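You operate a simulated robot arm through the tools that you are given. There is no shell and no other tool.

The job below is to be done with a simulated robot arm. You get a single attempt, and the scene is never put back.

TASK
Brush the powder off the belt.
Fine: lower the brush with the belt stopped, run the belt till no powder is left, stop it, lift the brush again.

The check looks at the end state, three seconds after you hand in, the way a careful person would. Anything else that was tipped, shoved, dropped, spilled or broken makes it a failure.

THE ROBOT
A 6-joint arm with a fingered hand, fixed in place. Base frame: the origin is on the floor under the middle of its stand, x ahead of it, y to its left, z up. Readings come in mm, rad, newtons and seconds.
With the tool pointing down near the work surface it reaches from about 320 to 820 mm from the base axis. Its first joint turns from -2.897 to 2.897 rad. Payload 4 kg.
Tool frame: the origin (TCP) lies between the finger pads and is the grasp point; the fingertips stand 26 mm ahead of it; z points along the fingers, y is the line along which they close. The gripper opens to 132 mm; its body begins 73 mm behind the TCP. The gripper is a hand of 5 fingers: y runs from the thumb to the fingers, the wrist lies at [0, 0, -239] in the tool frame, and closing takes about 1.5 s.
Orientation is told as [roll, pitch, yaw] about the base's x, y, z axes, in that order, counted from this pose: with the fingers straight down and closing along the base's y, the tool's x points along the base's -x, its y along +y and its z along -z.

THE INTERFACE
- The arm moves only by the tool jog_arm. Its argument "increments" is a list of rows, each an object (a shift or turn left out is 0, a gripper value left out holds the last) with "gripper": the gripper command, from -1 (shut) to 1 (fully open), values between in proportion; "travel": the shift along the tool's x, y, z in mm, a list of three; "turn": the turn, a rotation vector about the tool's x, y, z in degrees, a list of three. In form: [{"gripper": gripper, "travel": [tx, ty, tz], "turn": [ax, ay, az]}, ...]. A call has 1 to 20 rows; each row shifts and turns the commanded pose from where the row before left it, along the tool's axes as they then stand. Rows are played at 5 a second. More than 50 mm and 0.15 rad between two rows, or a gripper value outside its range, and nothing of the call is played. Where a pose cannot be reached the arm comes as near as it can. A force on the tool above 40 N (or 10 N above the force at the start of the call, whichever is more), or a blocked arm, ends the call early, and 0.2 s more pass. Each finger travels about 45 mm/s and halts on what it meets, pressing with about 31 N; the grip force reading is that of the motor and also rises with nothing between the fingers. The clock runs only during rows and for 0.2 s after the last one: add rows that do not move to give the fingers time. It gives the time, the measured TCP pose, the force on the tool (base axes), the opening and the grip force at its end, in the units of the frame above (readings bear some noise), with the torque about the TCP (base axes, N m) and any sound that the robot's microphone picked up, and new pictures: "show" is both (left out), scene, wrist or none.
- Cameras (640 x 400 px; columns grow to the right, rows downward): "scene" is fixed at [399.2, -649.8, 1420.2]; the picture's right is [1.00, 0.03, 0.00], its down [0.01, -0.31, -0.95] and it looks along [-0.03, 0.95, -0.31] (base axes); focal length 333 px, centre (320, 200). "wrist" rides on the gripper at [84, 2, -97] in the tool frame; the picture's right is [-0.02, 1.00, 0.00], its down [-0.75, -0.02, -0.66] and it looks along [-0.66, -0.01, 0.75] (tool axes); focal length 270 px, centre (320, 200). There is no depth. A picture from a camera that has moved, and an enlarged one, comes with that camera's place and axes in the base frame and with its lens.
- preshape(shape): the hand has 5 fingers and takes this shape, open, in about a second: jaw (thumb against the fingers, like two jaws); tri (thumb and two fingers); tip (a fingertip pinch); poke (one finger out to press); point (the index stretched); flat (the hand flat); cup (the hand cupped); fist (a fist). The gripper value then closes the fingers along that shape, each until it touches; the sizes above hold for jaw. It gives what a move gives, with no picture.
- enlarge(camera, box): a new picture of the part [left, top, right, bottom] of that camera's present view, enlarged. No time passes.
- job_done(): hands the job in; it is judged then, once.

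Nothing tells you positions but the pictures and the camera data. Unless the task says otherwise, let go and move clear before handing in.

The tools are called after ">>>" as a command line: name --argument value ..., lists and objects as JSON in quotes. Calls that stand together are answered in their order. jog_arm: Moves the arm, as the interface text tells. Its arguments: {"type":"object","properties":{"increments":{"type":"array","items":{"type":"object","properties":{"gripper":{"type":"number"},"travel":{"type":"array","items":{"type":"number"}},"turn":{"type":"array","items":{"type":"number"}}}}},"show":{"type":"string","enum":["both","scene","wrist","none"]}},"required":["increments"]} The other tools are called the same way: preshape (shape) gives the hand a shape; enlarge (camera, box) takes an enlarged picture of a part of a camera's view; job_done () hands the job in.

At the start:

```text
time_s: 0.0
position: [357.9, 365.1, 1193.6]
tcp_rot: [0.001, 0.001, -0.001]
contact_force: [0.5, 0.3, 0.3]
torque: [-0.06, 0.04, 0.01]
gripper_width: 131.8
finger_force: 0.0
shape: jaw
```

scene: 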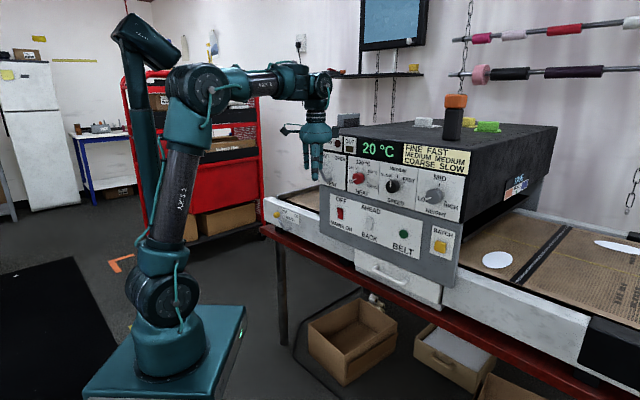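
wrist: 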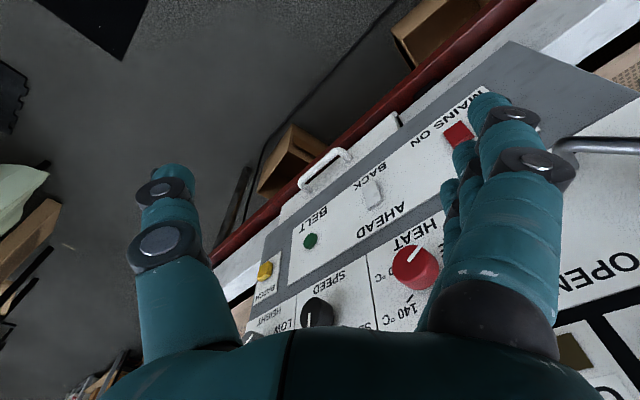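

I see a belt machine with a control panel (mains, ahead/back, belt, heat, speed, height knobs). I'll enlarge the pictures to read the controls before moving.

>>> enlarge --camera "scene" --box '[260, 120, 480, 290]'

>>> enlarge --camera "scene" --box '[320, 130, 420, 200]'

>>> enlarge --camera "scene" --box '[370, 140, 480, 220]'

>>> enlarge --camera "scene" --box '[320, 185, 470, 285]'

>>> enlarge --camera "scene" --box '[440, 180, 640, 370]'

>>> enlarge --camera "wrist" --box '[220, 60, 640, 400]'

```text
2.35 times, centred on (370, 205) of scene
camera zoom: at [399.2, -649.8, 1420.2], right [1.0, 0.03, 0.0], down [0.01, -0.31, -0.95], along [-0.03, 0.95, -0.31], focal length 784 px, centre (202, 188)
```

zoom: 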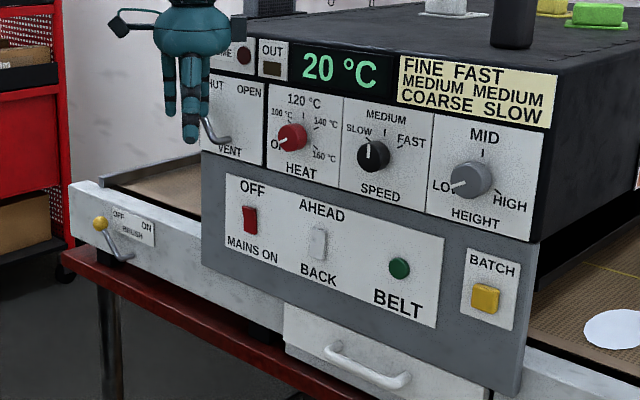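

```text
5.71 times, centred on (370, 165) of scene
camera zoom: at [399.2, -649.8, 1420.2], right [1.0, 0.03, 0.0], down [0.01, -0.31, -0.95], along [-0.03, 0.95, -0.31], focal length 1903 px, centre (34, 400)
```

zoom: 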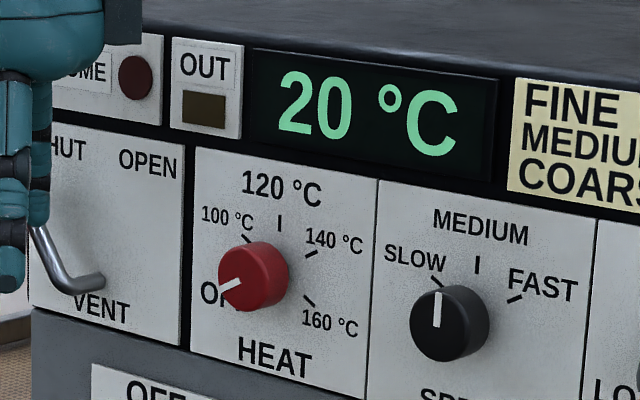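

```text
5.00 times, centred on (425, 180) of scene
camera zoom: at [399.2, -649.8, 1420.2], right [1.0, 0.03, 0.0], down [0.01, -0.31, -0.95], along [-0.03, 0.95, -0.31], focal length 1665 px, centre (-205, 300)
```

zoom: 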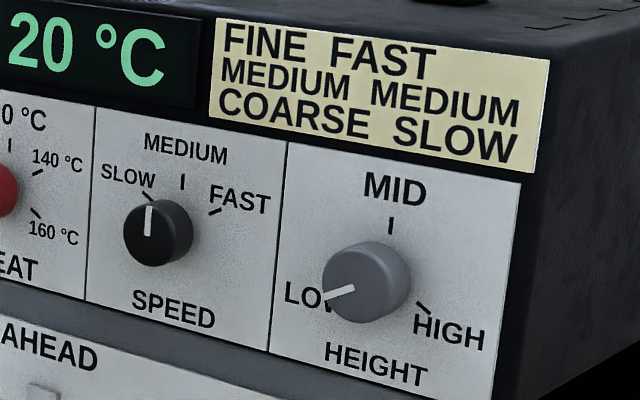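

```text
4.00 times, centred on (395, 235) of scene
camera zoom: at [399.2, -649.8, 1420.2], right [1.0, 0.03, 0.0], down [0.01, -0.31, -0.95], along [-0.03, 0.95, -0.31], focal length 1332 px, centre (20, 60)
```

zoom: 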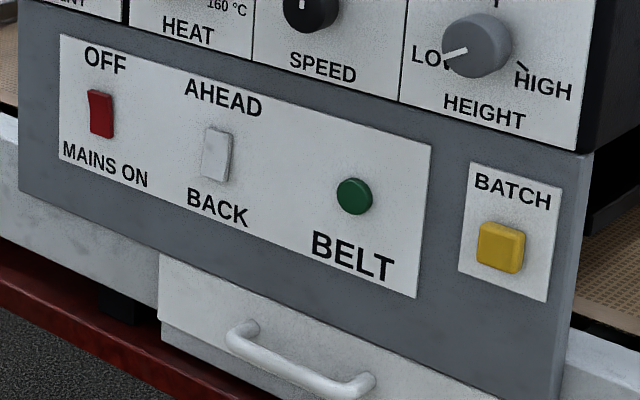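

```text
2.11 times, centred on (540, 275) of scene
camera zoom: at [399.2, -649.8, 1420.2], right [1.0, 0.03, 0.0], down [0.01, -0.31, -0.95], along [-0.03, 0.95, -0.31], focal length 701 px, centre (-143, 42)
```

zoom: 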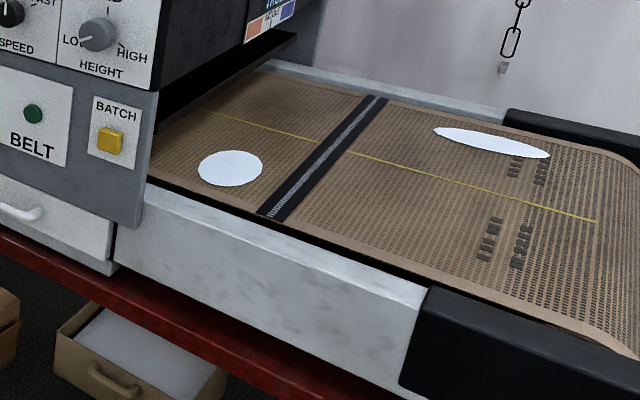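

```text
1.18 times, centred on (430, 230) of wrist
camera zoom: at [273.0, 367.1, 1291.3], right [0.02, 1.0, 0.0], down [0.75, -0.02, 0.66], along [0.66, -0.01, -0.75], focal length 318 px, centre (191, 165)
```

zoom: 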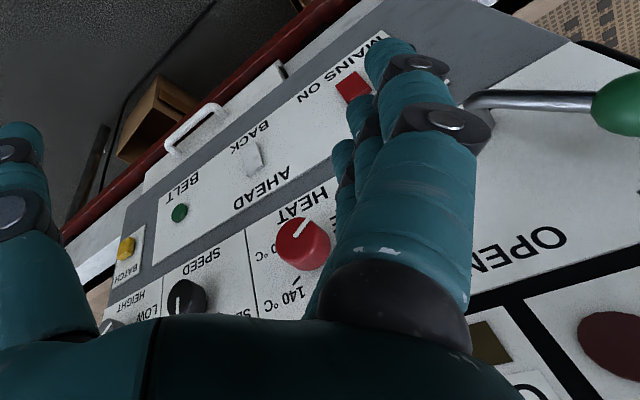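

The panel runs at 45° to the base axes, about 690 mm out. A brush lever with a yellow ball and OFF/ON plate sits at its left end, and white patches lie on the belt at the right. I'll swing the hand to the left to look at the lever and the infeed.

>>> jog_arm --increments '[{"gripper": 1, "travel": [44, 6, 0]}, {"travel": [44, 6, 0]}, {"travel": [44, 6, 0], "turn": [0, 0, -8]}, {"travel": [44, 6, 0], "turn": [0, 0, 0]}, {"travel": [0, 0, 0], "turn": [0, 0, -8]}, {"turn": [0, 0, -8]}, {"turn": [0, 0, -8]}, {"turn": [0, 0, -8]}, {"turn": [0, 0, -8]}, {"turn": [0, 0, -8]}]'

```text
time_s: 2.2
position: [181.2, 383.1, 1193.7]
tcp_rot: [-0.001, -0.001, 0.98]
contact_force: [0.2, -0.4, -0.1]
torque: [-0.03, 0.01, -0.03]
gripper_width: 131.8
finger_force: 0.1
shape: jaw
camera wrist: at [132.6, 314.0, 1291.2], right [-0.82, 0.57, 0.0], down [0.43, 0.62, 0.66], along [0.38, 0.54, -0.75], focal length 270 px, centre (320, 200)
```

scene: 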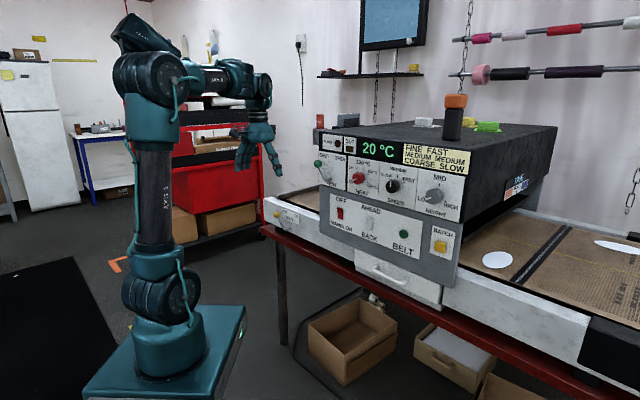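
wrist: 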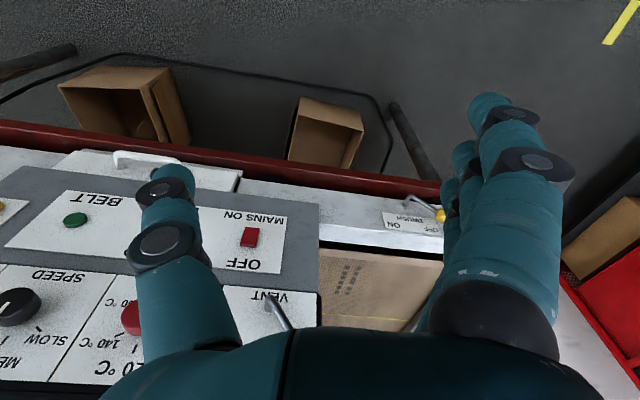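

The hand now points toward the brush lever, which is partly behind my fingers. I'll enlarge both views around the lever.

>>> enlarge --camera "scene" --box '[255, 180, 345, 240]'

>>> enlarge --camera "wrist" --box '[320, 160, 480, 300]'

>>> enlarge --camera "scene" --box '[310, 130, 370, 190]'

```text
6.67 times, centred on (300, 210) of scene
camera zoom: at [399.2, -649.8, 1420.2], right [1.0, 0.03, 0.0], down [0.01, -0.31, -0.95], along [-0.03, 0.95, -0.31], focal length 2220 px, centre (453, 133)
```

zoom: 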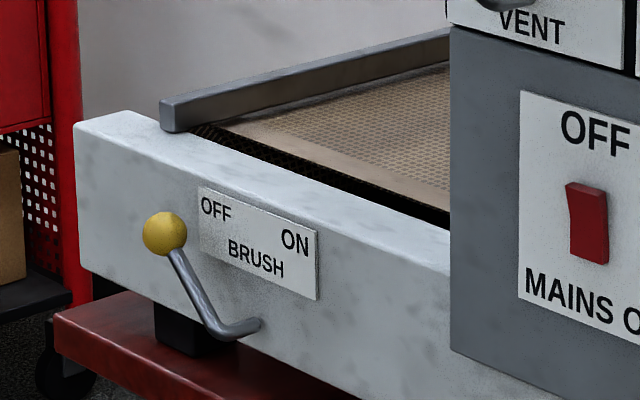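

```text
2.86 times, centred on (400, 230) of wrist
camera zoom: at [132.6, 314.0, 1291.2], right [-0.82, 0.57, 0.0], down [0.43, 0.62, 0.66], along [0.38, 0.54, -0.75], focal length 772 px, centre (91, 114)
```

zoom: 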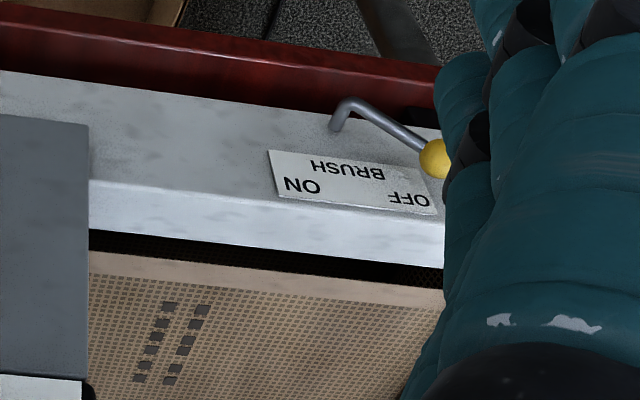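

```text
6.67 times, centred on (340, 160) of scene
camera zoom: at [399.2, -649.8, 1420.2], right [1.0, 0.03, 0.0], down [0.01, -0.31, -0.95], along [-0.03, 0.95, -0.31], focal length 2220 px, centre (187, 467)
```

zoom: 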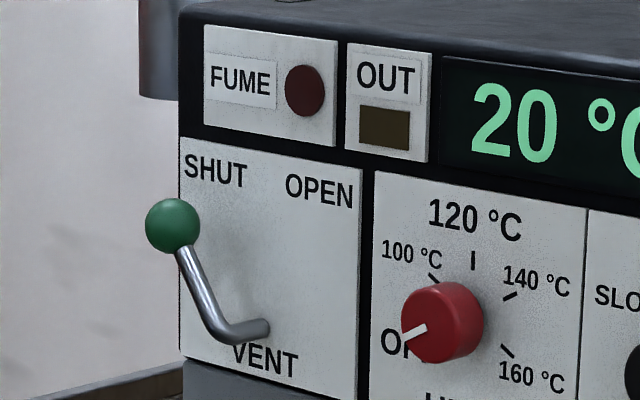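

The brush lever ball comes out near (152, 807, 868), leaning to OFF, with its pivot near (215, 795, 804). Next I'll check the rocker states and the belt patches closely.

>>> enlarge --camera "scene" --box '[325, 195, 385, 255]'

>>> enlarge --camera "scene" --box '[460, 200, 640, 320]'

>>> enlarge --camera "scene" --box '[570, 215, 640, 275]'

>>> enlarge --camera "scene" --box '[390, 215, 460, 275]'

>>> enlarge --camera "scene" --box '[490, 160, 560, 220]'

>>> enlarge --camera "scene" --box '[440, 90, 520, 150]'

```text
6.67 times, centred on (355, 225) of scene
camera zoom: at [399.2, -649.8, 1420.2], right [1.0, 0.03, 0.0], down [0.01, -0.31, -0.95], along [-0.03, 0.95, -0.31], focal length 2220 px, centre (87, 33)
```

zoom: 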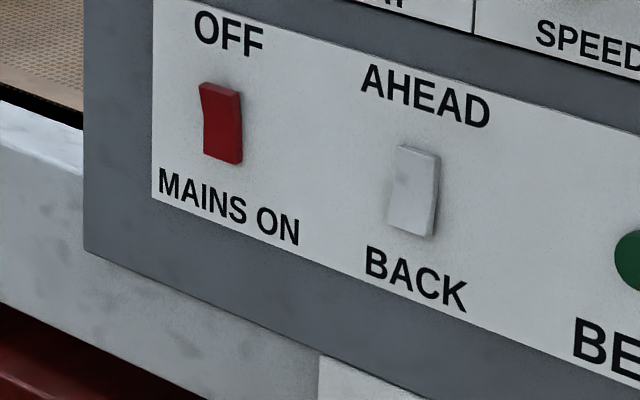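

```text
3.33 times, centred on (550, 260) of scene
camera zoom: at [399.2, -649.8, 1420.2], right [1.0, 0.03, 0.0], down [0.01, -0.31, -0.95], along [-0.03, 0.95, -0.31], focal length 1110 px, centre (-447, 0)
```

zoom: 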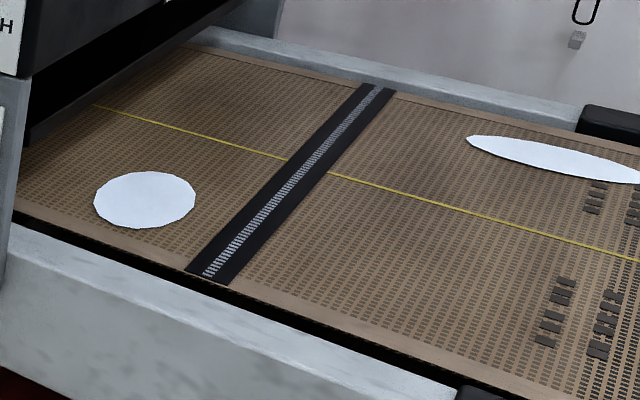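

```text
6.67 times, centred on (605, 245) of scene
camera zoom: at [399.2, -649.8, 1420.2], right [1.0, 0.03, 0.0], down [0.01, -0.31, -0.95], along [-0.03, 0.95, -0.31], focal length 2220 px, centre (-1580, -100)
```

zoom: 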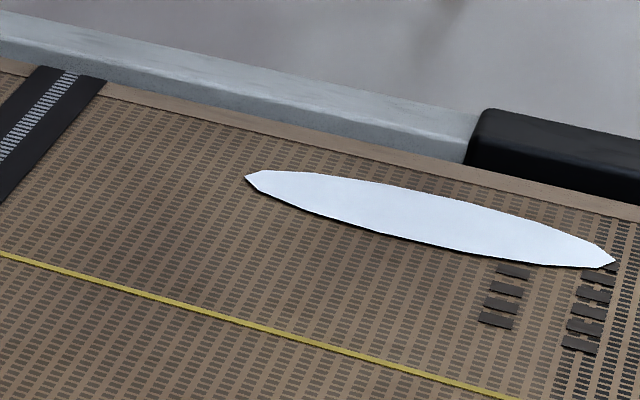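

```text
6.67 times, centred on (425, 245) of scene
camera zoom: at [399.2, -649.8, 1420.2], right [1.0, 0.03, 0.0], down [0.01, -0.31, -0.95], along [-0.03, 0.95, -0.31], focal length 2220 px, centre (-380, -100)
```

zoom: 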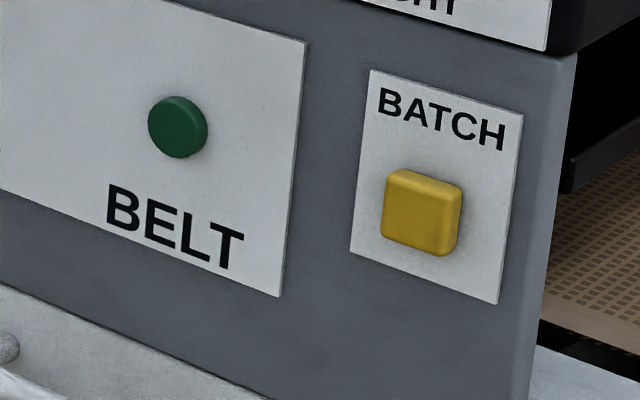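

```text
6.67 times, centred on (525, 190) of scene
camera zoom: at [399.2, -649.8, 1420.2], right [1.0, 0.03, 0.0], down [0.01, -0.31, -0.95], along [-0.03, 0.95, -0.31], focal length 2220 px, centre (-1047, 267)
```

zoom: 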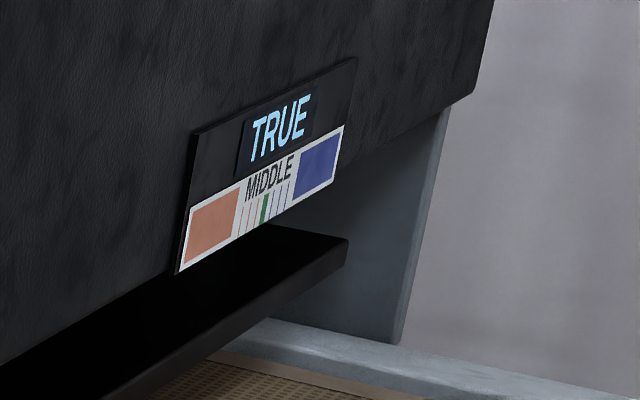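

```text
6.67 times, centred on (480, 120) of scene
camera zoom: at [399.2, -649.8, 1420.2], right [1.0, 0.03, 0.0], down [0.01, -0.31, -0.95], along [-0.03, 0.95, -0.31], focal length 2220 px, centre (-747, 733)
```

zoom: 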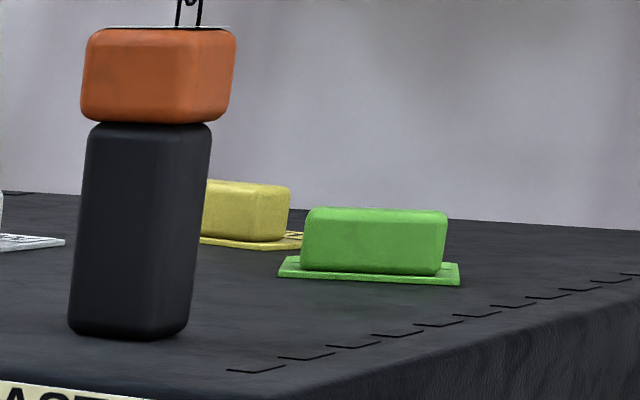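

The mains rocker sits at ON, the direction rocker at AHEAD, and two white powder patches show on the outfeed belt. I'll put the hand in the poke shape and see where the fingertip is.

>>> preshape --shape "poke"

>>> jog_arm --increments '[{"travel": [0, 0, 0]}, {"travel": [0, 0, 0]}]'

>>> enlarge --camera "scene" --box '[200, 50, 320, 200]'

```text
time_s: 3.1
position: [180.4, 383.5, 1193.7]
tcp_rot: [0.001, 0.0, 0.976]
contact_force: [0.7, -0.4, -0.3]
torque: [0.01, -0.01, 0.01]
gripper_width: 0.0
finger_force: 0.0
shape: poke
```

```text
time_s: 3.7
position: [180.4, 382.7, 1193.6]
tcp_rot: [0.001, -0.001, 0.977]
contact_force: [-0.4, 0.1, -0.1]
torque: [-0.01, -0.01, -0.03]
gripper_width: 0.1
finger_force: 0.1
shape: poke
camera wrist: at [132.5, 314.1, 1291.2], right [-0.82, 0.58, 0.0], down [0.43, 0.62, 0.66], along [0.38, 0.54, -0.75], focal length 270 px, centre (320, 200)
```

scene: 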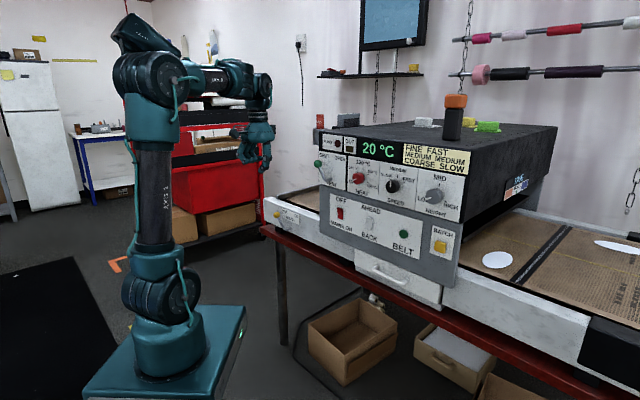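
wrist: 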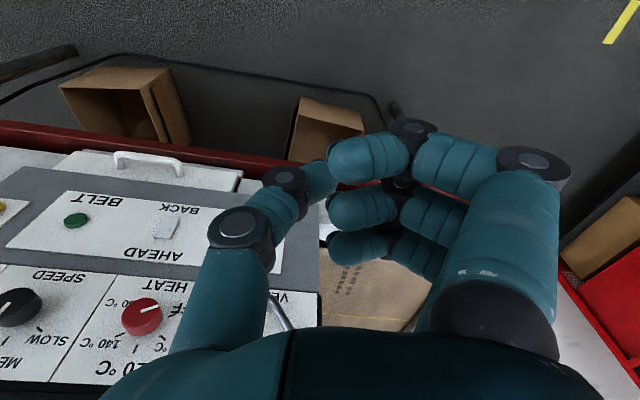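

```text
2.67 times, centred on (260, 125) of scene
camera zoom: at [399.2, -649.8, 1420.2], right [1.0, 0.03, 0.0], down [0.01, -0.31, -0.95], along [-0.03, 0.95, -0.31], focal length 888 px, centre (480, 400)
```

zoom: 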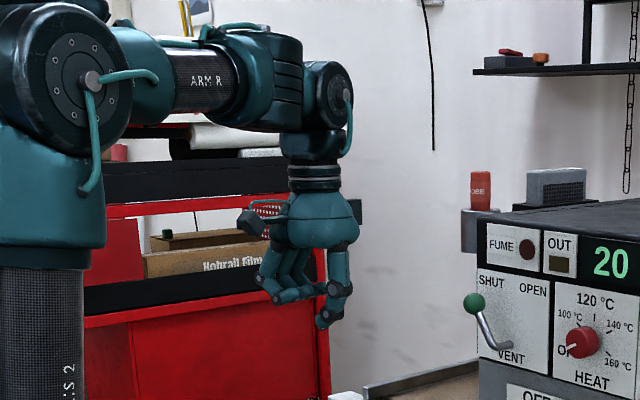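

The poke shape is hard to read from here. I'll enlarge the hand in both cameras.

>>> enlarge --camera "scene" --box '[220, 100, 280, 180]'

>>> enlarge --camera "wrist" --box '[150, 90, 600, 380]'

```text
5.00 times, centred on (250, 140) of scene
camera zoom: at [399.2, -649.8, 1420.2], right [1.0, 0.03, 0.0], down [0.01, -0.31, -0.95], along [-0.03, 0.95, -0.31], focal length 1665 px, centre (670, 500)
```

zoom: 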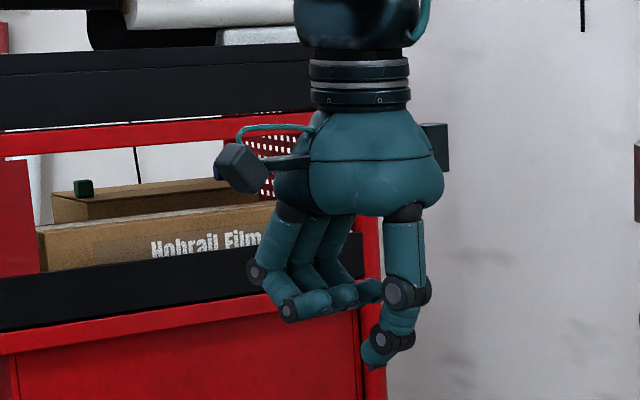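

```text
1.38 times, centred on (375, 235) of wrist
camera zoom: at [132.5, 314.1, 1291.2], right [-0.82, 0.58, 0.0], down [0.43, 0.62, 0.66], along [0.38, 0.54, -0.75], focal length 373 px, centre (244, 152)
```

zoom: 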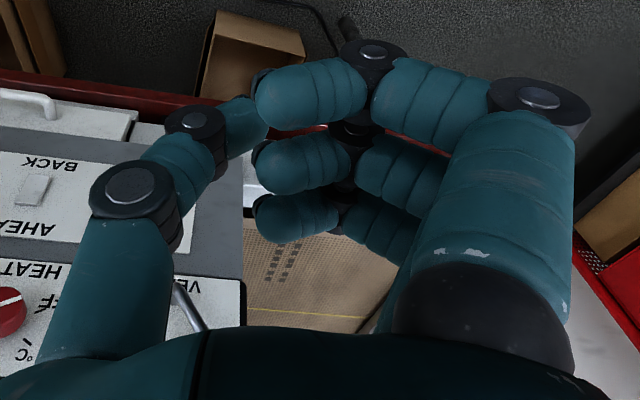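

In poke, the tip sits about 24 mm ahead of the TCP. I'll try the point shape as well, to compare which is the cleaner tool.

>>> preshape --shape "point"

>>> jog_arm --increments '[{"travel": [0, 0, 0]}, {"travel": [0, 0, 0]}]'

>>> enlarge --camera "scene" --box '[220, 100, 280, 180]'

>>> enlarge --camera "wrist" --box '[150, 50, 600, 380]'

```text
time_s: 4.6
position: [180.9, 384.0, 1192.6]
tcp_rot: [0.0, 0.0, 0.977]
contact_force: [-0.1, 0.4, 0.0]
torque: [0.02, -0.01, 0.02]
gripper_width: 126.2
finger_force: 0.0
shape: point
```

```text
time_s: 5.2
position: [180.6, 383.1, 1194.2]
tcp_rot: [0.0, 0.0, 0.978]
contact_force: [0.8, -1.2, -0.4]
torque: [0.0, 0.02, -0.01]
gripper_width: 126.1
finger_force: 0.1
shape: point
camera wrist: at [132.5, 314.1, 1291.2], right [-0.82, 0.58, 0.0], down [0.43, 0.62, 0.66], along [0.38, 0.54, -0.75], focal length 270 px, centre (320, 200)
```

scene: 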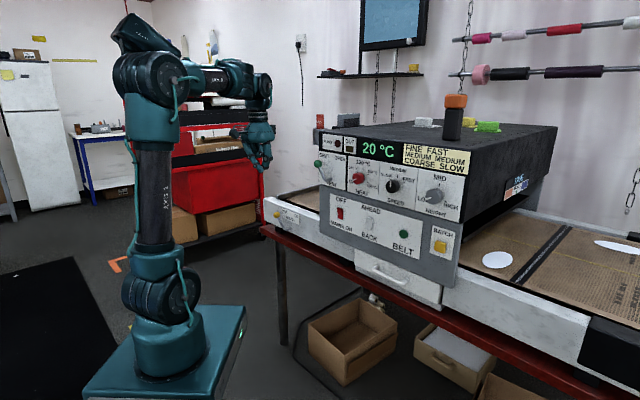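
wrist: 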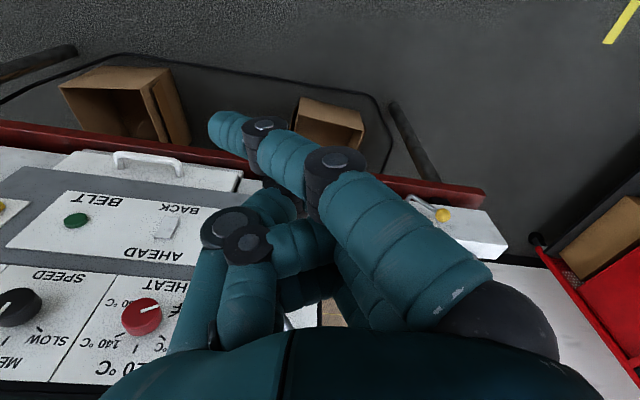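

```text
5.00 times, centred on (250, 140) of scene
camera zoom: at [399.2, -649.8, 1420.2], right [1.0, 0.03, 0.0], down [0.01, -0.31, -0.95], along [-0.03, 0.95, -0.31], focal length 1665 px, centre (670, 500)
```

zoom: 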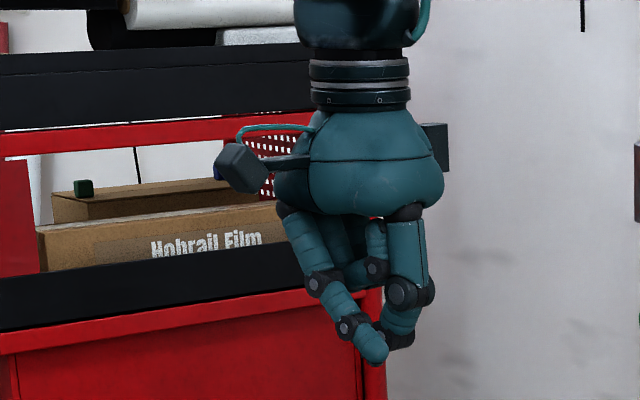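

```text
1.21 times, centred on (375, 215) of wrist
camera zoom: at [132.5, 314.1, 1291.2], right [-0.82, 0.58, 0.0], down [0.43, 0.62, 0.66], along [0.38, 0.54, -0.75], focal length 328 px, centre (253, 182)
```

zoom: 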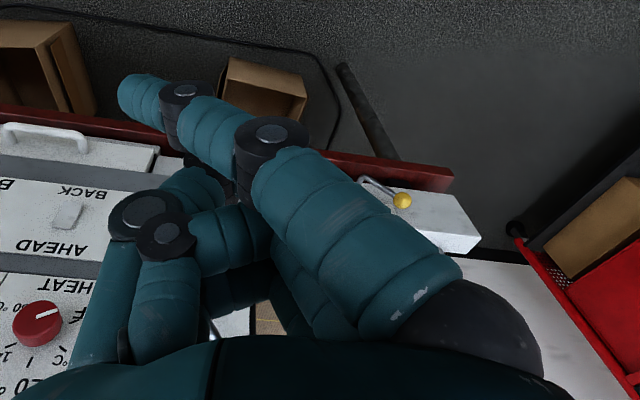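

Poke gives the better tip, since it lies on the tool axis. I'll return to poke, line the hand up with the panel, and swing out in front of the brush lever while tilting the fingers forward.

>>> preshape --shape "poke"

>>> jog_arm --increments '[{"turn": [0, 0, 5.5]}, {"turn": [0, 0, 5.5]}, {"travel": [0, 39.5, 21.5]}, {"travel": [0, 39.5, 21.5]}, {"travel": [0, 39.5, 21.5]}, {"travel": [0, 39.5, 21.5]}, {"travel": [0, 39.5, 21.5]}, {"travel": [0, 39.5, 21.5]}, {"travel": [0, 39.5, 21.5]}, {"travel": [0, 39.5, 21.5]}, {"travel": [0, 39.5, 21.5]}, {"turn": [0, -8.2, 0]}, {"turn": [0, -8.2, 0]}, {"turn": [0, -8.2, 0]}, {"turn": [0, -8.2, 0]}, {"turn": [0, -8.2, 0]}, {"turn": [0, -8.2, 0]}]'

```text
time_s: 6.1
position: [180.8, 382.8, 1193.7]
tcp_rot: [-0.001, 0.001, 0.978]
contact_force: [0.3, -0.2, -0.7]
torque: [-0.02, -0.01, 0.0]
gripper_width: 0.0
finger_force: 0.0
shape: poke
```

```text
time_s: 8.5
position: [6.1, 617.2, 1114.3]
tcp_rot: [0.137, -0.104, 0.668]
contact_force: [-0.1, 0.2, 0.0]
torque: [0.04, 0.01, 0.02]
gripper_width: 0.0
finger_force: 0.0
shape: poke
stopped in row 11: the arm was blocked; the commanded pose is now the measured one
camera wrist: at [-59.7, 549.9, 1201.6], right [-0.61, 0.78, 0.14], down [0.6, 0.34, 0.72], along [0.52, 0.52, -0.68], focal length 270 px, centre (320, 200)
```

scene: 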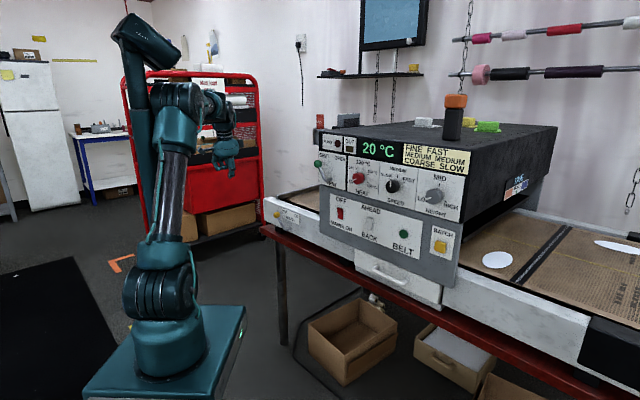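
wrist: 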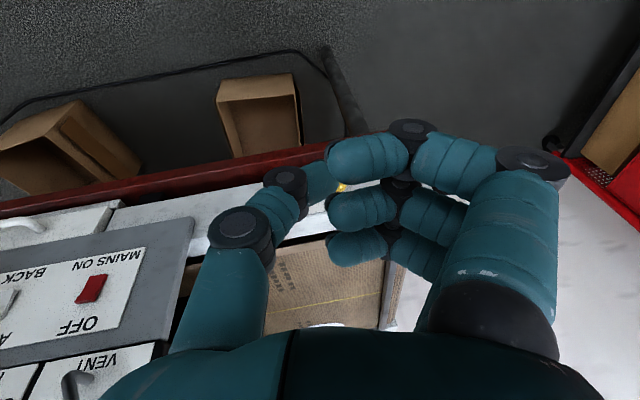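

The arm couldn't reach that pose with the tool straight down: the wrist had to be too high and far out. Tilting the fingers forward should bring the wrist back in, so I'll do that next.

>>> jog_arm --increments '[{"turn": [0, -8.2, 0]}, {"turn": [0, -8.2, 0]}, {"turn": [0, -8.2, 0]}, {"turn": [0, -8.2, 0]}, {"turn": [0, -8.2, 0]}, {"turn": [0, -8.2, 0]}, {"turn": [0, 0, 0]}]'

```text
time_s: 9.2
position: [118.2, 617.7, 1082.5]
tcp_rot: [0.099, -0.387, 0.464]
contact_force: [-0.3, 0.4, -0.9]
torque: [0.02, 0.04, 0.0]
gripper_width: 0.0
finger_force: 0.1
shape: poke
stopped in row 3: the arm was blocked; the commanded pose is now the measured one
camera wrist: at [18.9, 559.0, 1140.0], right [-0.46, 0.88, 0.1], down [0.44, 0.13, 0.89], along [0.77, 0.45, -0.45], focal length 270 px, centre (320, 200)
```

scene: 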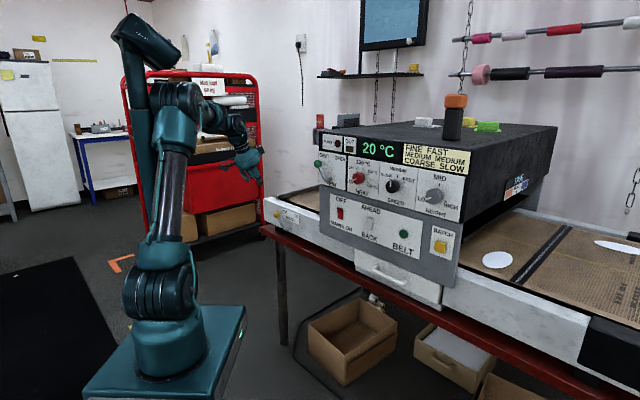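
wrist: 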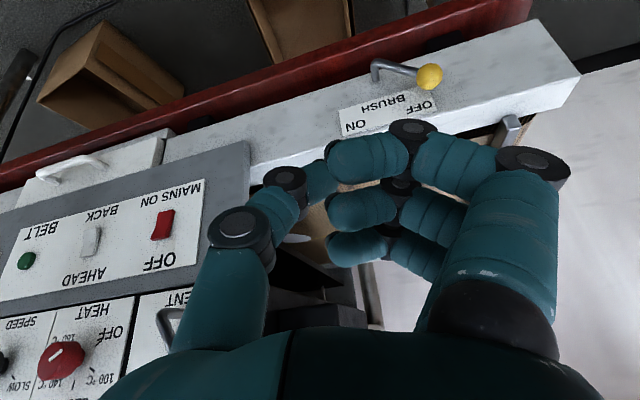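

The arm was blocked again with no contact force, so I need to find out why. I'll enlarge the arm and the post behind it.

>>> enlarge --camera "scene" --box '[90, 0, 290, 200]'

>>> enlarge --camera "scene" --box '[70, 180, 290, 400]'

```text
2.00 times, centred on (190, 100) of scene
camera zoom: at [399.2, -649.8, 1420.2], right [1.0, 0.03, 0.0], down [0.01, -0.31, -0.95], along [-0.03, 0.95, -0.31], focal length 666 px, centre (580, 400)
```

zoom: 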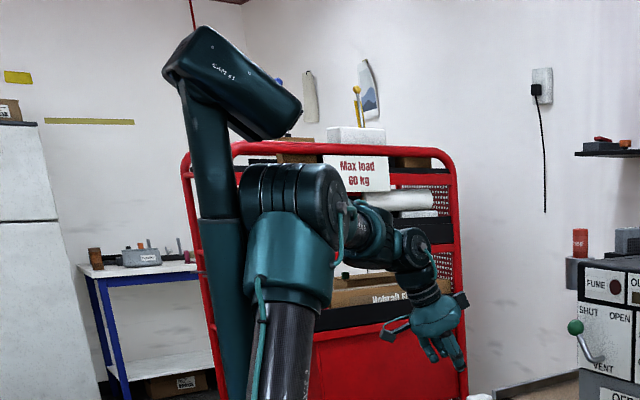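

```text
1.82 times, centred on (180, 290) of scene
camera zoom: at [399.2, -649.8, 1420.2], right [1.0, 0.03, 0.0], down [0.01, -0.31, -0.95], along [-0.03, 0.95, -0.31], focal length 606 px, centre (574, 36)
```

zoom: 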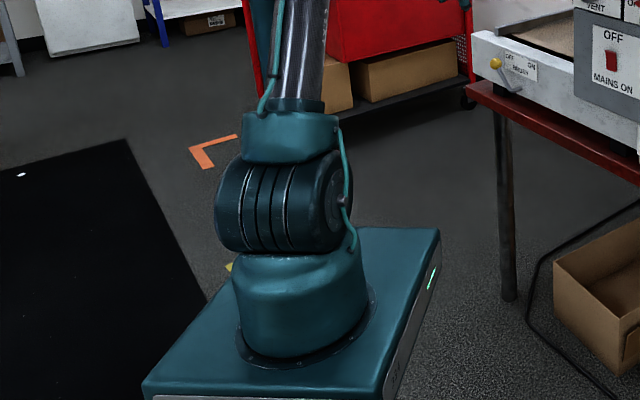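

I see a fixed camera mast behind the arm at about (-93, 210), and the elbow was touching it. I'll back off to the right, then turn the hand so the finger points outward and down at 40°, keeping the arm's azimuth below about 82°.

>>> jog_arm --increments '[{"travel": [-2, -36, 6]}, {"travel": [-2, -36, 6]}, {"travel": [-2, -36, 6]}, {"travel": [-2, -36, 6]}, {"turn": [-5.22, 0.66, 5.476]}, {"turn": [-5.22, 0.66, 5.476]}, {"turn": [-5.22, 0.66, 5.476]}, {"turn": [-5.22, 0.66, 5.476]}, {"turn": [-5.22, 0.66, 5.476]}, {"turn": [-5.22, 0.66, 5.476]}, {"turn": [-5.22, 0.66, 5.476]}, {"travel": [0, 0, 0]}]'

```text
time_s: 11.8
position: [199.3, 501.5, 1050.5]
tcp_rot: [0.873, 0.0, -0.088]
contact_force: [0.8, 0.8, 0.7]
torque: [-0.01, -0.01, 0.0]
gripper_width: 0.0
finger_force: 0.0
shape: poke
camera wrist: at [108.7, 435.7, 1114.3], right [0.08, 0.64, 0.77], down [0.7, -0.58, 0.41], along [0.71, 0.51, -0.49], focal length 270 px, centre (320, 200)
```

scene: 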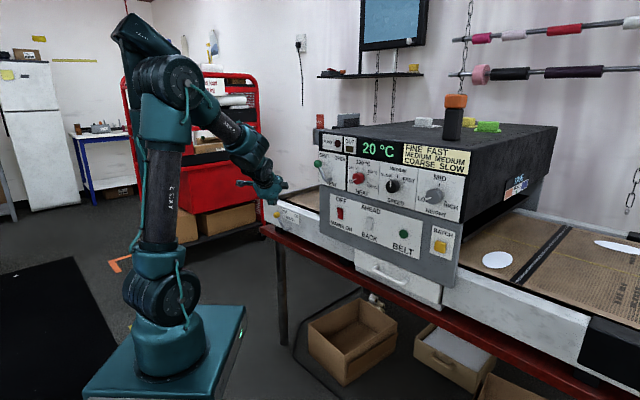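
wrist: 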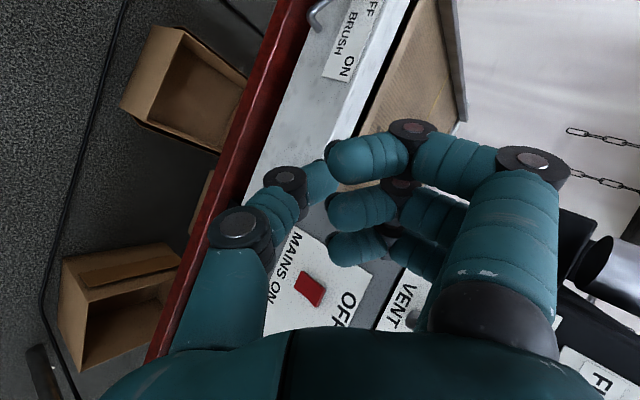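

The hand has reached the wanted orientation and is clear of the mast. I'll move out over the left end of the frame, short of the lever, and look again.

>>> jog_arm --increments '[{"travel": [3.6, 16.2, 42.6]}, {"travel": [3.6, 16.2, 42.6]}, {"travel": [3.6, 16.2, 42.6]}, {"travel": [3.6, 16.2, 42.6]}, {"travel": [3.6, 16.2, 42.6]}, {"travel": [3.6, 16.2, 42.6]}, {"travel": [0, 0, 0]}]'

```text
time_s: 13.4
position: [200.3, 760.3, 958.9]
tcp_rot: [0.872, -0.002, -0.086]
contact_force: [-0.2, -1.3, -0.6]
torque: [0.03, -0.01, 0.01]
gripper_width: 0.0
finger_force: 0.0
shape: poke
camera wrist: at [110.1, 695.2, 1023.6], right [0.08, 0.64, 0.76], down [0.7, -0.58, 0.41], along [0.71, 0.51, -0.49], focal length 270 px, centre (320, 200)
```

scene: 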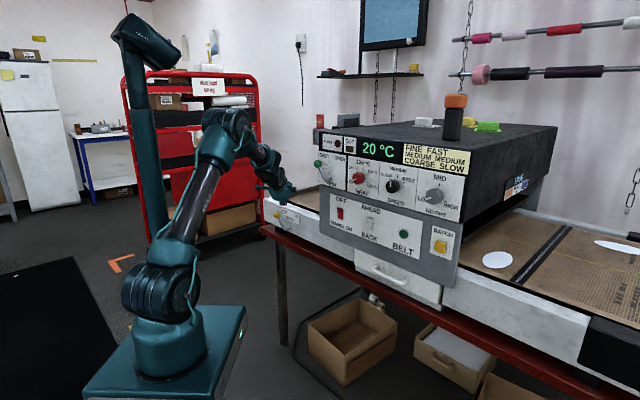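
wrist: 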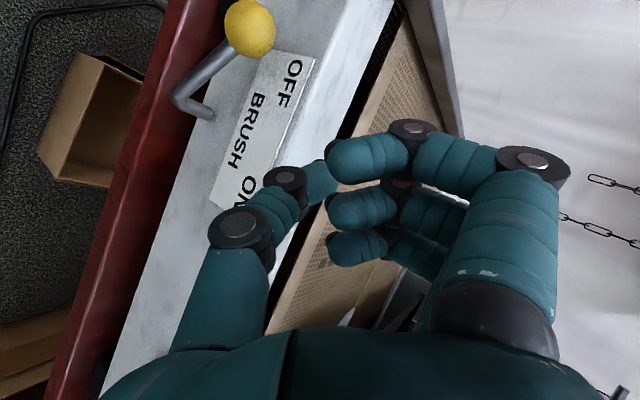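

The ball is now clear in view, triangulated at about (149, 813, 866). I'll move the finger above and to the left of the ball first.

>>> jog_arm --increments '[{"travel": [31.8, 6.3, 15.4]}, {"travel": [31.8, 6.3, 15.4]}, {"travel": [31.8, 6.3, 15.4]}, {"travel": [0, 0, 0]}]'

>>> enlarge --camera "scene" --box '[230, 150, 330, 240]'

```text
time_s: 14.4
position: [110.6, 816.3, 944.7]
tcp_rot: [0.87, -0.003, -0.089]
contact_force: [-0.2, -1.0, -0.3]
torque: [-0.02, 0.0, -0.04]
gripper_width: 0.0
finger_force: 0.0
shape: poke
camera wrist: at [19.4, 751.0, 1008.4], right [0.08, 0.64, 0.77], down [0.7, -0.58, 0.41], along [0.71, 0.51, -0.49], focal length 270 px, centre (320, 200)
```

scene: 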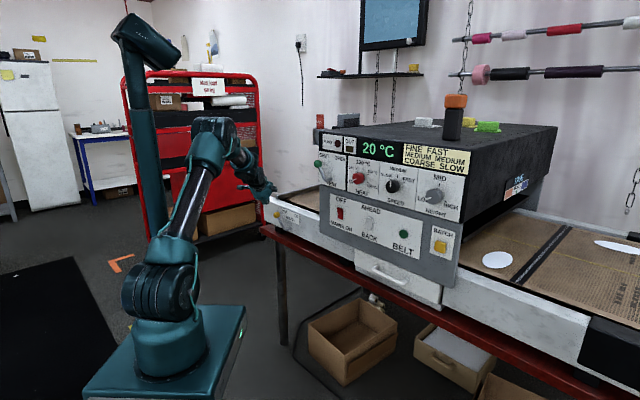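
wrist: 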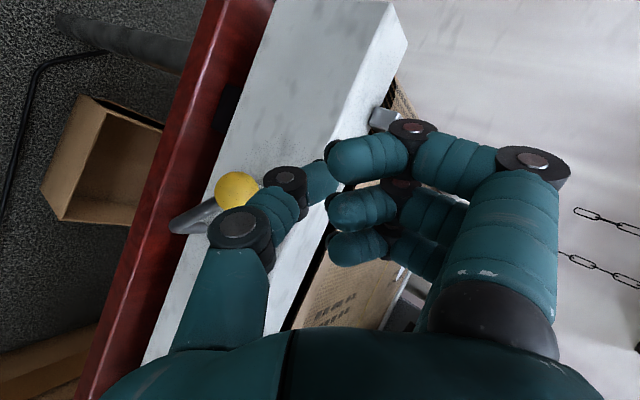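

```text
4.44 times, centred on (280, 195) of scene
camera zoom: at [399.2, -649.8, 1420.2], right [1.0, 0.03, 0.0], down [0.01, -0.31, -0.95], along [-0.03, 0.95, -0.31], focal length 1480 px, centre (498, 222)
```

zoom: 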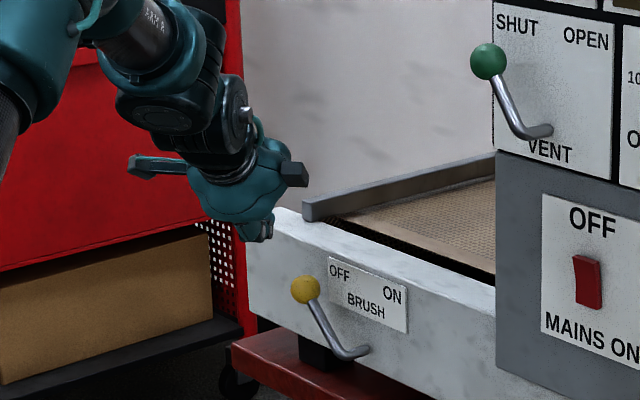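

The finger is above and left of the ball. Lowering it straight down beside the ball now.

>>> jog_arm --increments '[{"travel": [1, -15.6, 13.1]}, {"travel": [0.5, -15.6, 13.1]}, {"travel": [0, -15.6, 13.1]}, {"travel": [0, 0, 0]}]'

>>> enlarge --camera "scene" --box '[240, 180, 310, 240]'

>>> enlarge --camera "wrist" --box '[140, 80, 400, 280]'

```text
time_s: 15.4
position: [108.7, 816.2, 883.5]
tcp_rot: [0.869, 0.0, -0.09]
contact_force: [0.1, 0.8, 0.5]
torque: [-0.04, 0.01, -0.02]
gripper_width: 0.0
finger_force: 0.0
shape: poke
camera wrist: at [17.5, 750.5, 947.3], right [0.08, 0.64, 0.77], down [0.7, -0.58, 0.41], along [0.71, 0.51, -0.49], focal length 270 px, centre (320, 200)
```

scene: 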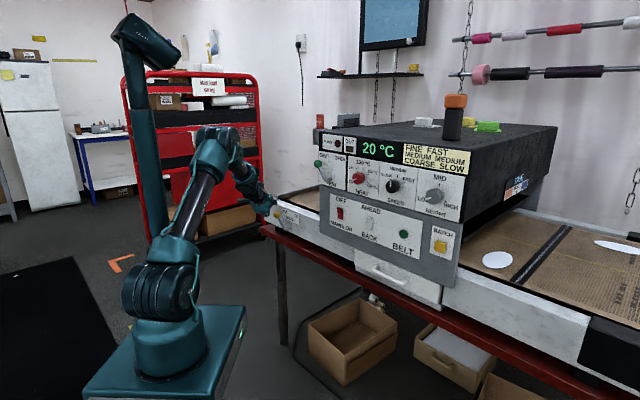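
wrist: 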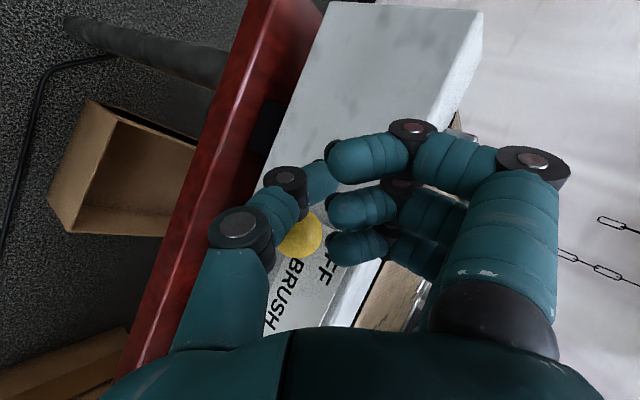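

```text
6.67 times, centred on (275, 210) of scene
camera zoom: at [399.2, -649.8, 1420.2], right [1.0, 0.03, 0.0], down [0.01, -0.31, -0.95], along [-0.03, 0.95, -0.31], focal length 2220 px, centre (620, 133)
```

zoom: 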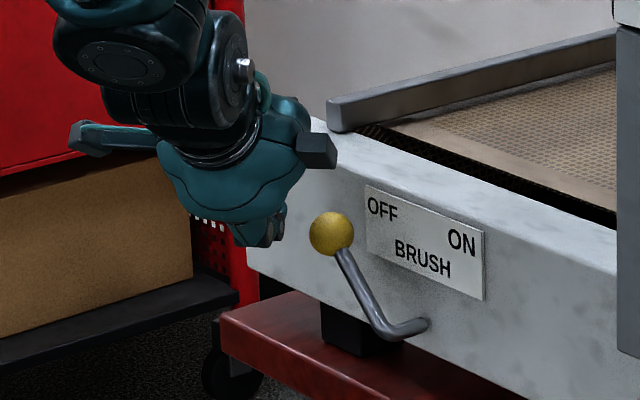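

```text
2.00 times, centred on (270, 180) of wrist
camera zoom: at [17.5, 750.5, 947.3], right [0.08, 0.64, 0.77], down [0.7, -0.58, 0.41], along [0.71, 0.51, -0.49], focal length 541 px, centre (420, 240)
```

zoom: 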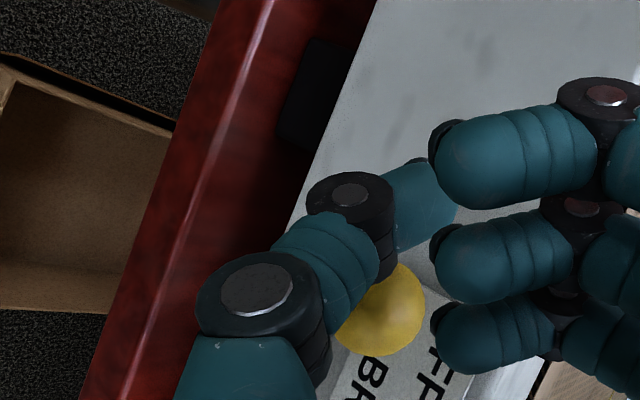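

The finger lies beside the ball at ball height. I'll push it right along the lever's arc, the first half now.

>>> jog_arm --increments '[{"travel": [-13.1, -7.0, -8.3]}, {"travel": [-11.5, 2.2, -14.4]}, {"travel": [-12.4, -1.2, -12.5]}, {"travel": [-13.4, -4.4, -10.9]}, {"travel": [0, 0, 0]}]'

>>> enlarge --camera "scene" --box '[240, 180, 310, 240]'

>>> enlarge --camera "wrist" --box '[140, 80, 400, 280]'

```text
time_s: 16.6
position: [155.6, 768.6, 904.1]
tcp_rot: [0.872, -0.001, -0.087]
contact_force: [0.1, -0.1, -0.5]
torque: [0.01, 0.03, -0.01]
gripper_width: 0.0
finger_force: 0.1
shape: poke
camera wrist: at [64.5, 704.7, 969.0], right [0.08, 0.64, 0.76], down [0.7, -0.58, 0.41], along [0.71, 0.51, -0.49], focal length 270 px, centre (320, 200)
```

scene: 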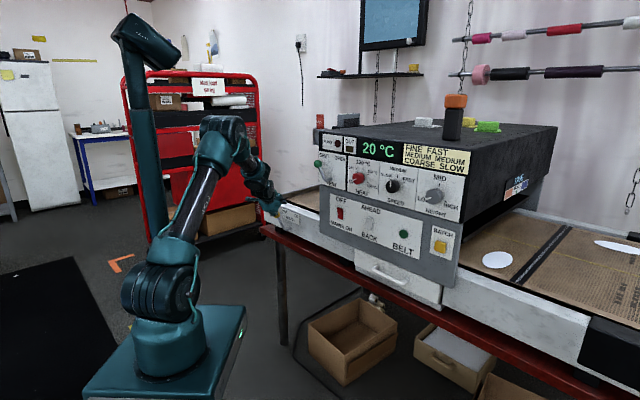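
wrist: 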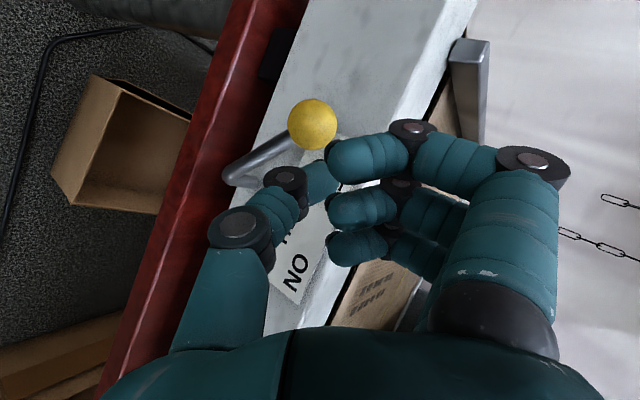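

```text
6.67 times, centred on (275, 210) of scene
camera zoom: at [399.2, -649.8, 1420.2], right [1.0, 0.03, 0.0], down [0.01, -0.31, -0.95], along [-0.03, 0.95, -0.31], focal length 2220 px, centre (620, 133)
```

zoom: 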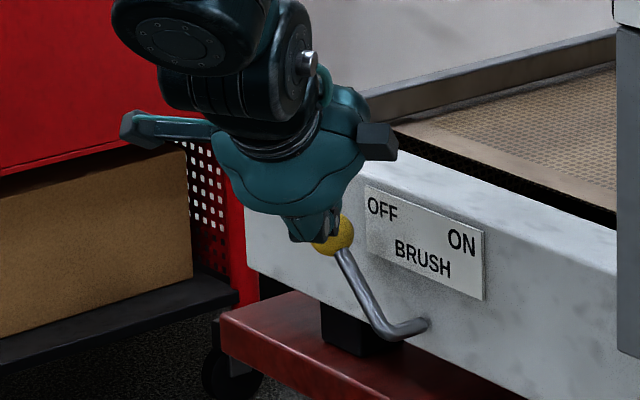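

```text
2.00 times, centred on (270, 180) of wrist
camera zoom: at [64.5, 704.7, 969.0], right [0.08, 0.64, 0.76], down [0.7, -0.58, 0.41], along [0.71, 0.51, -0.49], focal length 541 px, centre (420, 240)
```

zoom: 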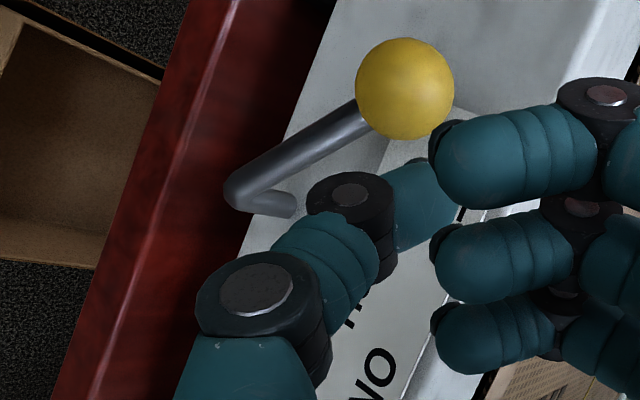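

The finger slid past in front of the ball because I drew back along the tool axis before touching it; the lever hasn't moved. I'll retrace the path, go in deeper so the finger joint sits beside the ball, and touch it sideways first.

>>> jog_arm --increments '[{"travel": [13.4, 4.4, 10.9]}, {"travel": [12.4, 1.2, 12.5]}, {"travel": [11.5, -2.2, 14.4]}, {"travel": [14.0, 7.0, 8.3]}, {"travel": [0, 0, 0]}, {"travel": [-1.5, 4.9, 10]}, {"travel": [0, 0, 0]}]'

>>> enlarge --camera "wrist" --box '[140, 80, 400, 280]'

>>> enlarge --camera "scene" --box '[240, 180, 310, 240]'

```text
time_s: 18.2
position: [110.2, 826.9, 881.9]
tcp_rot: [0.872, -0.002, -0.091]
contact_force: [0.2, 0.3, 0.9]
torque: [0.03, 0.02, 0.02]
gripper_width: 0.0
finger_force: 0.0
shape: poke
camera wrist: at [19.3, 761.6, 944.7], right [0.08, 0.64, 0.76], down [0.7, -0.58, 0.41], along [0.71, 0.51, -0.49], focal length 270 px, centre (320, 200)
```

scene: 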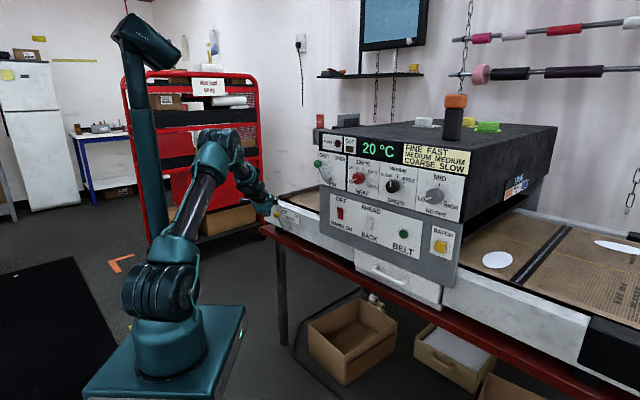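
wrist: 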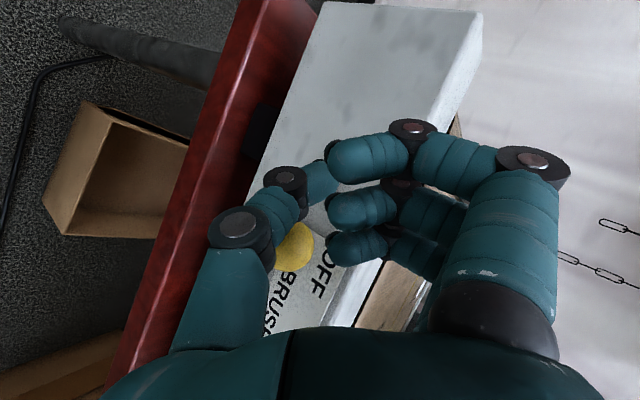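

```text
2.00 times, centred on (270, 180) of wrist
camera zoom: at [19.3, 761.6, 944.7], right [0.08, 0.64, 0.76], down [0.7, -0.58, 0.41], along [0.71, 0.51, -0.49], focal length 541 px, centre (420, 240)
```

zoom: 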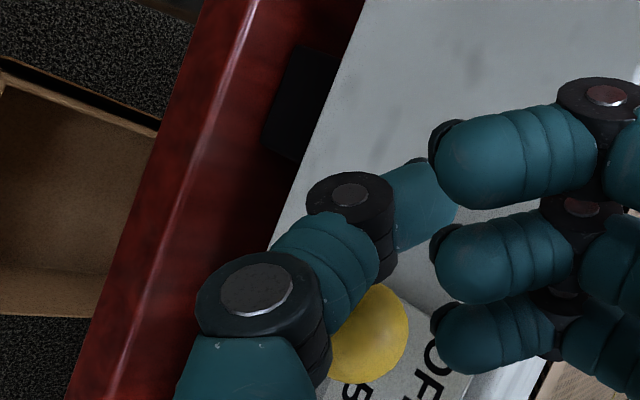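

```text
6.67 times, centred on (275, 210) of scene
camera zoom: at [399.2, -649.8, 1420.2], right [1.0, 0.03, 0.0], down [0.01, -0.31, -0.95], along [-0.03, 0.95, -0.31], focal length 2220 px, centre (620, 133)
```

zoom: 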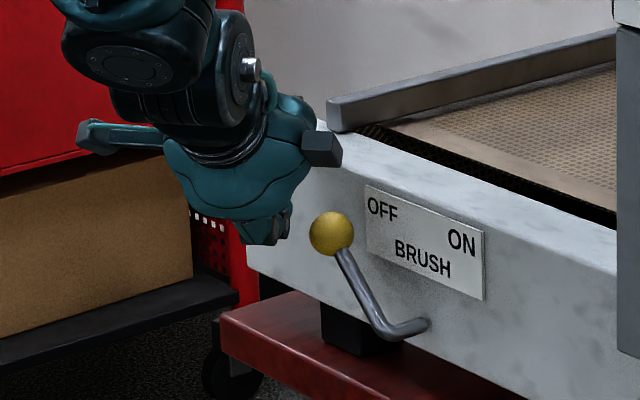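

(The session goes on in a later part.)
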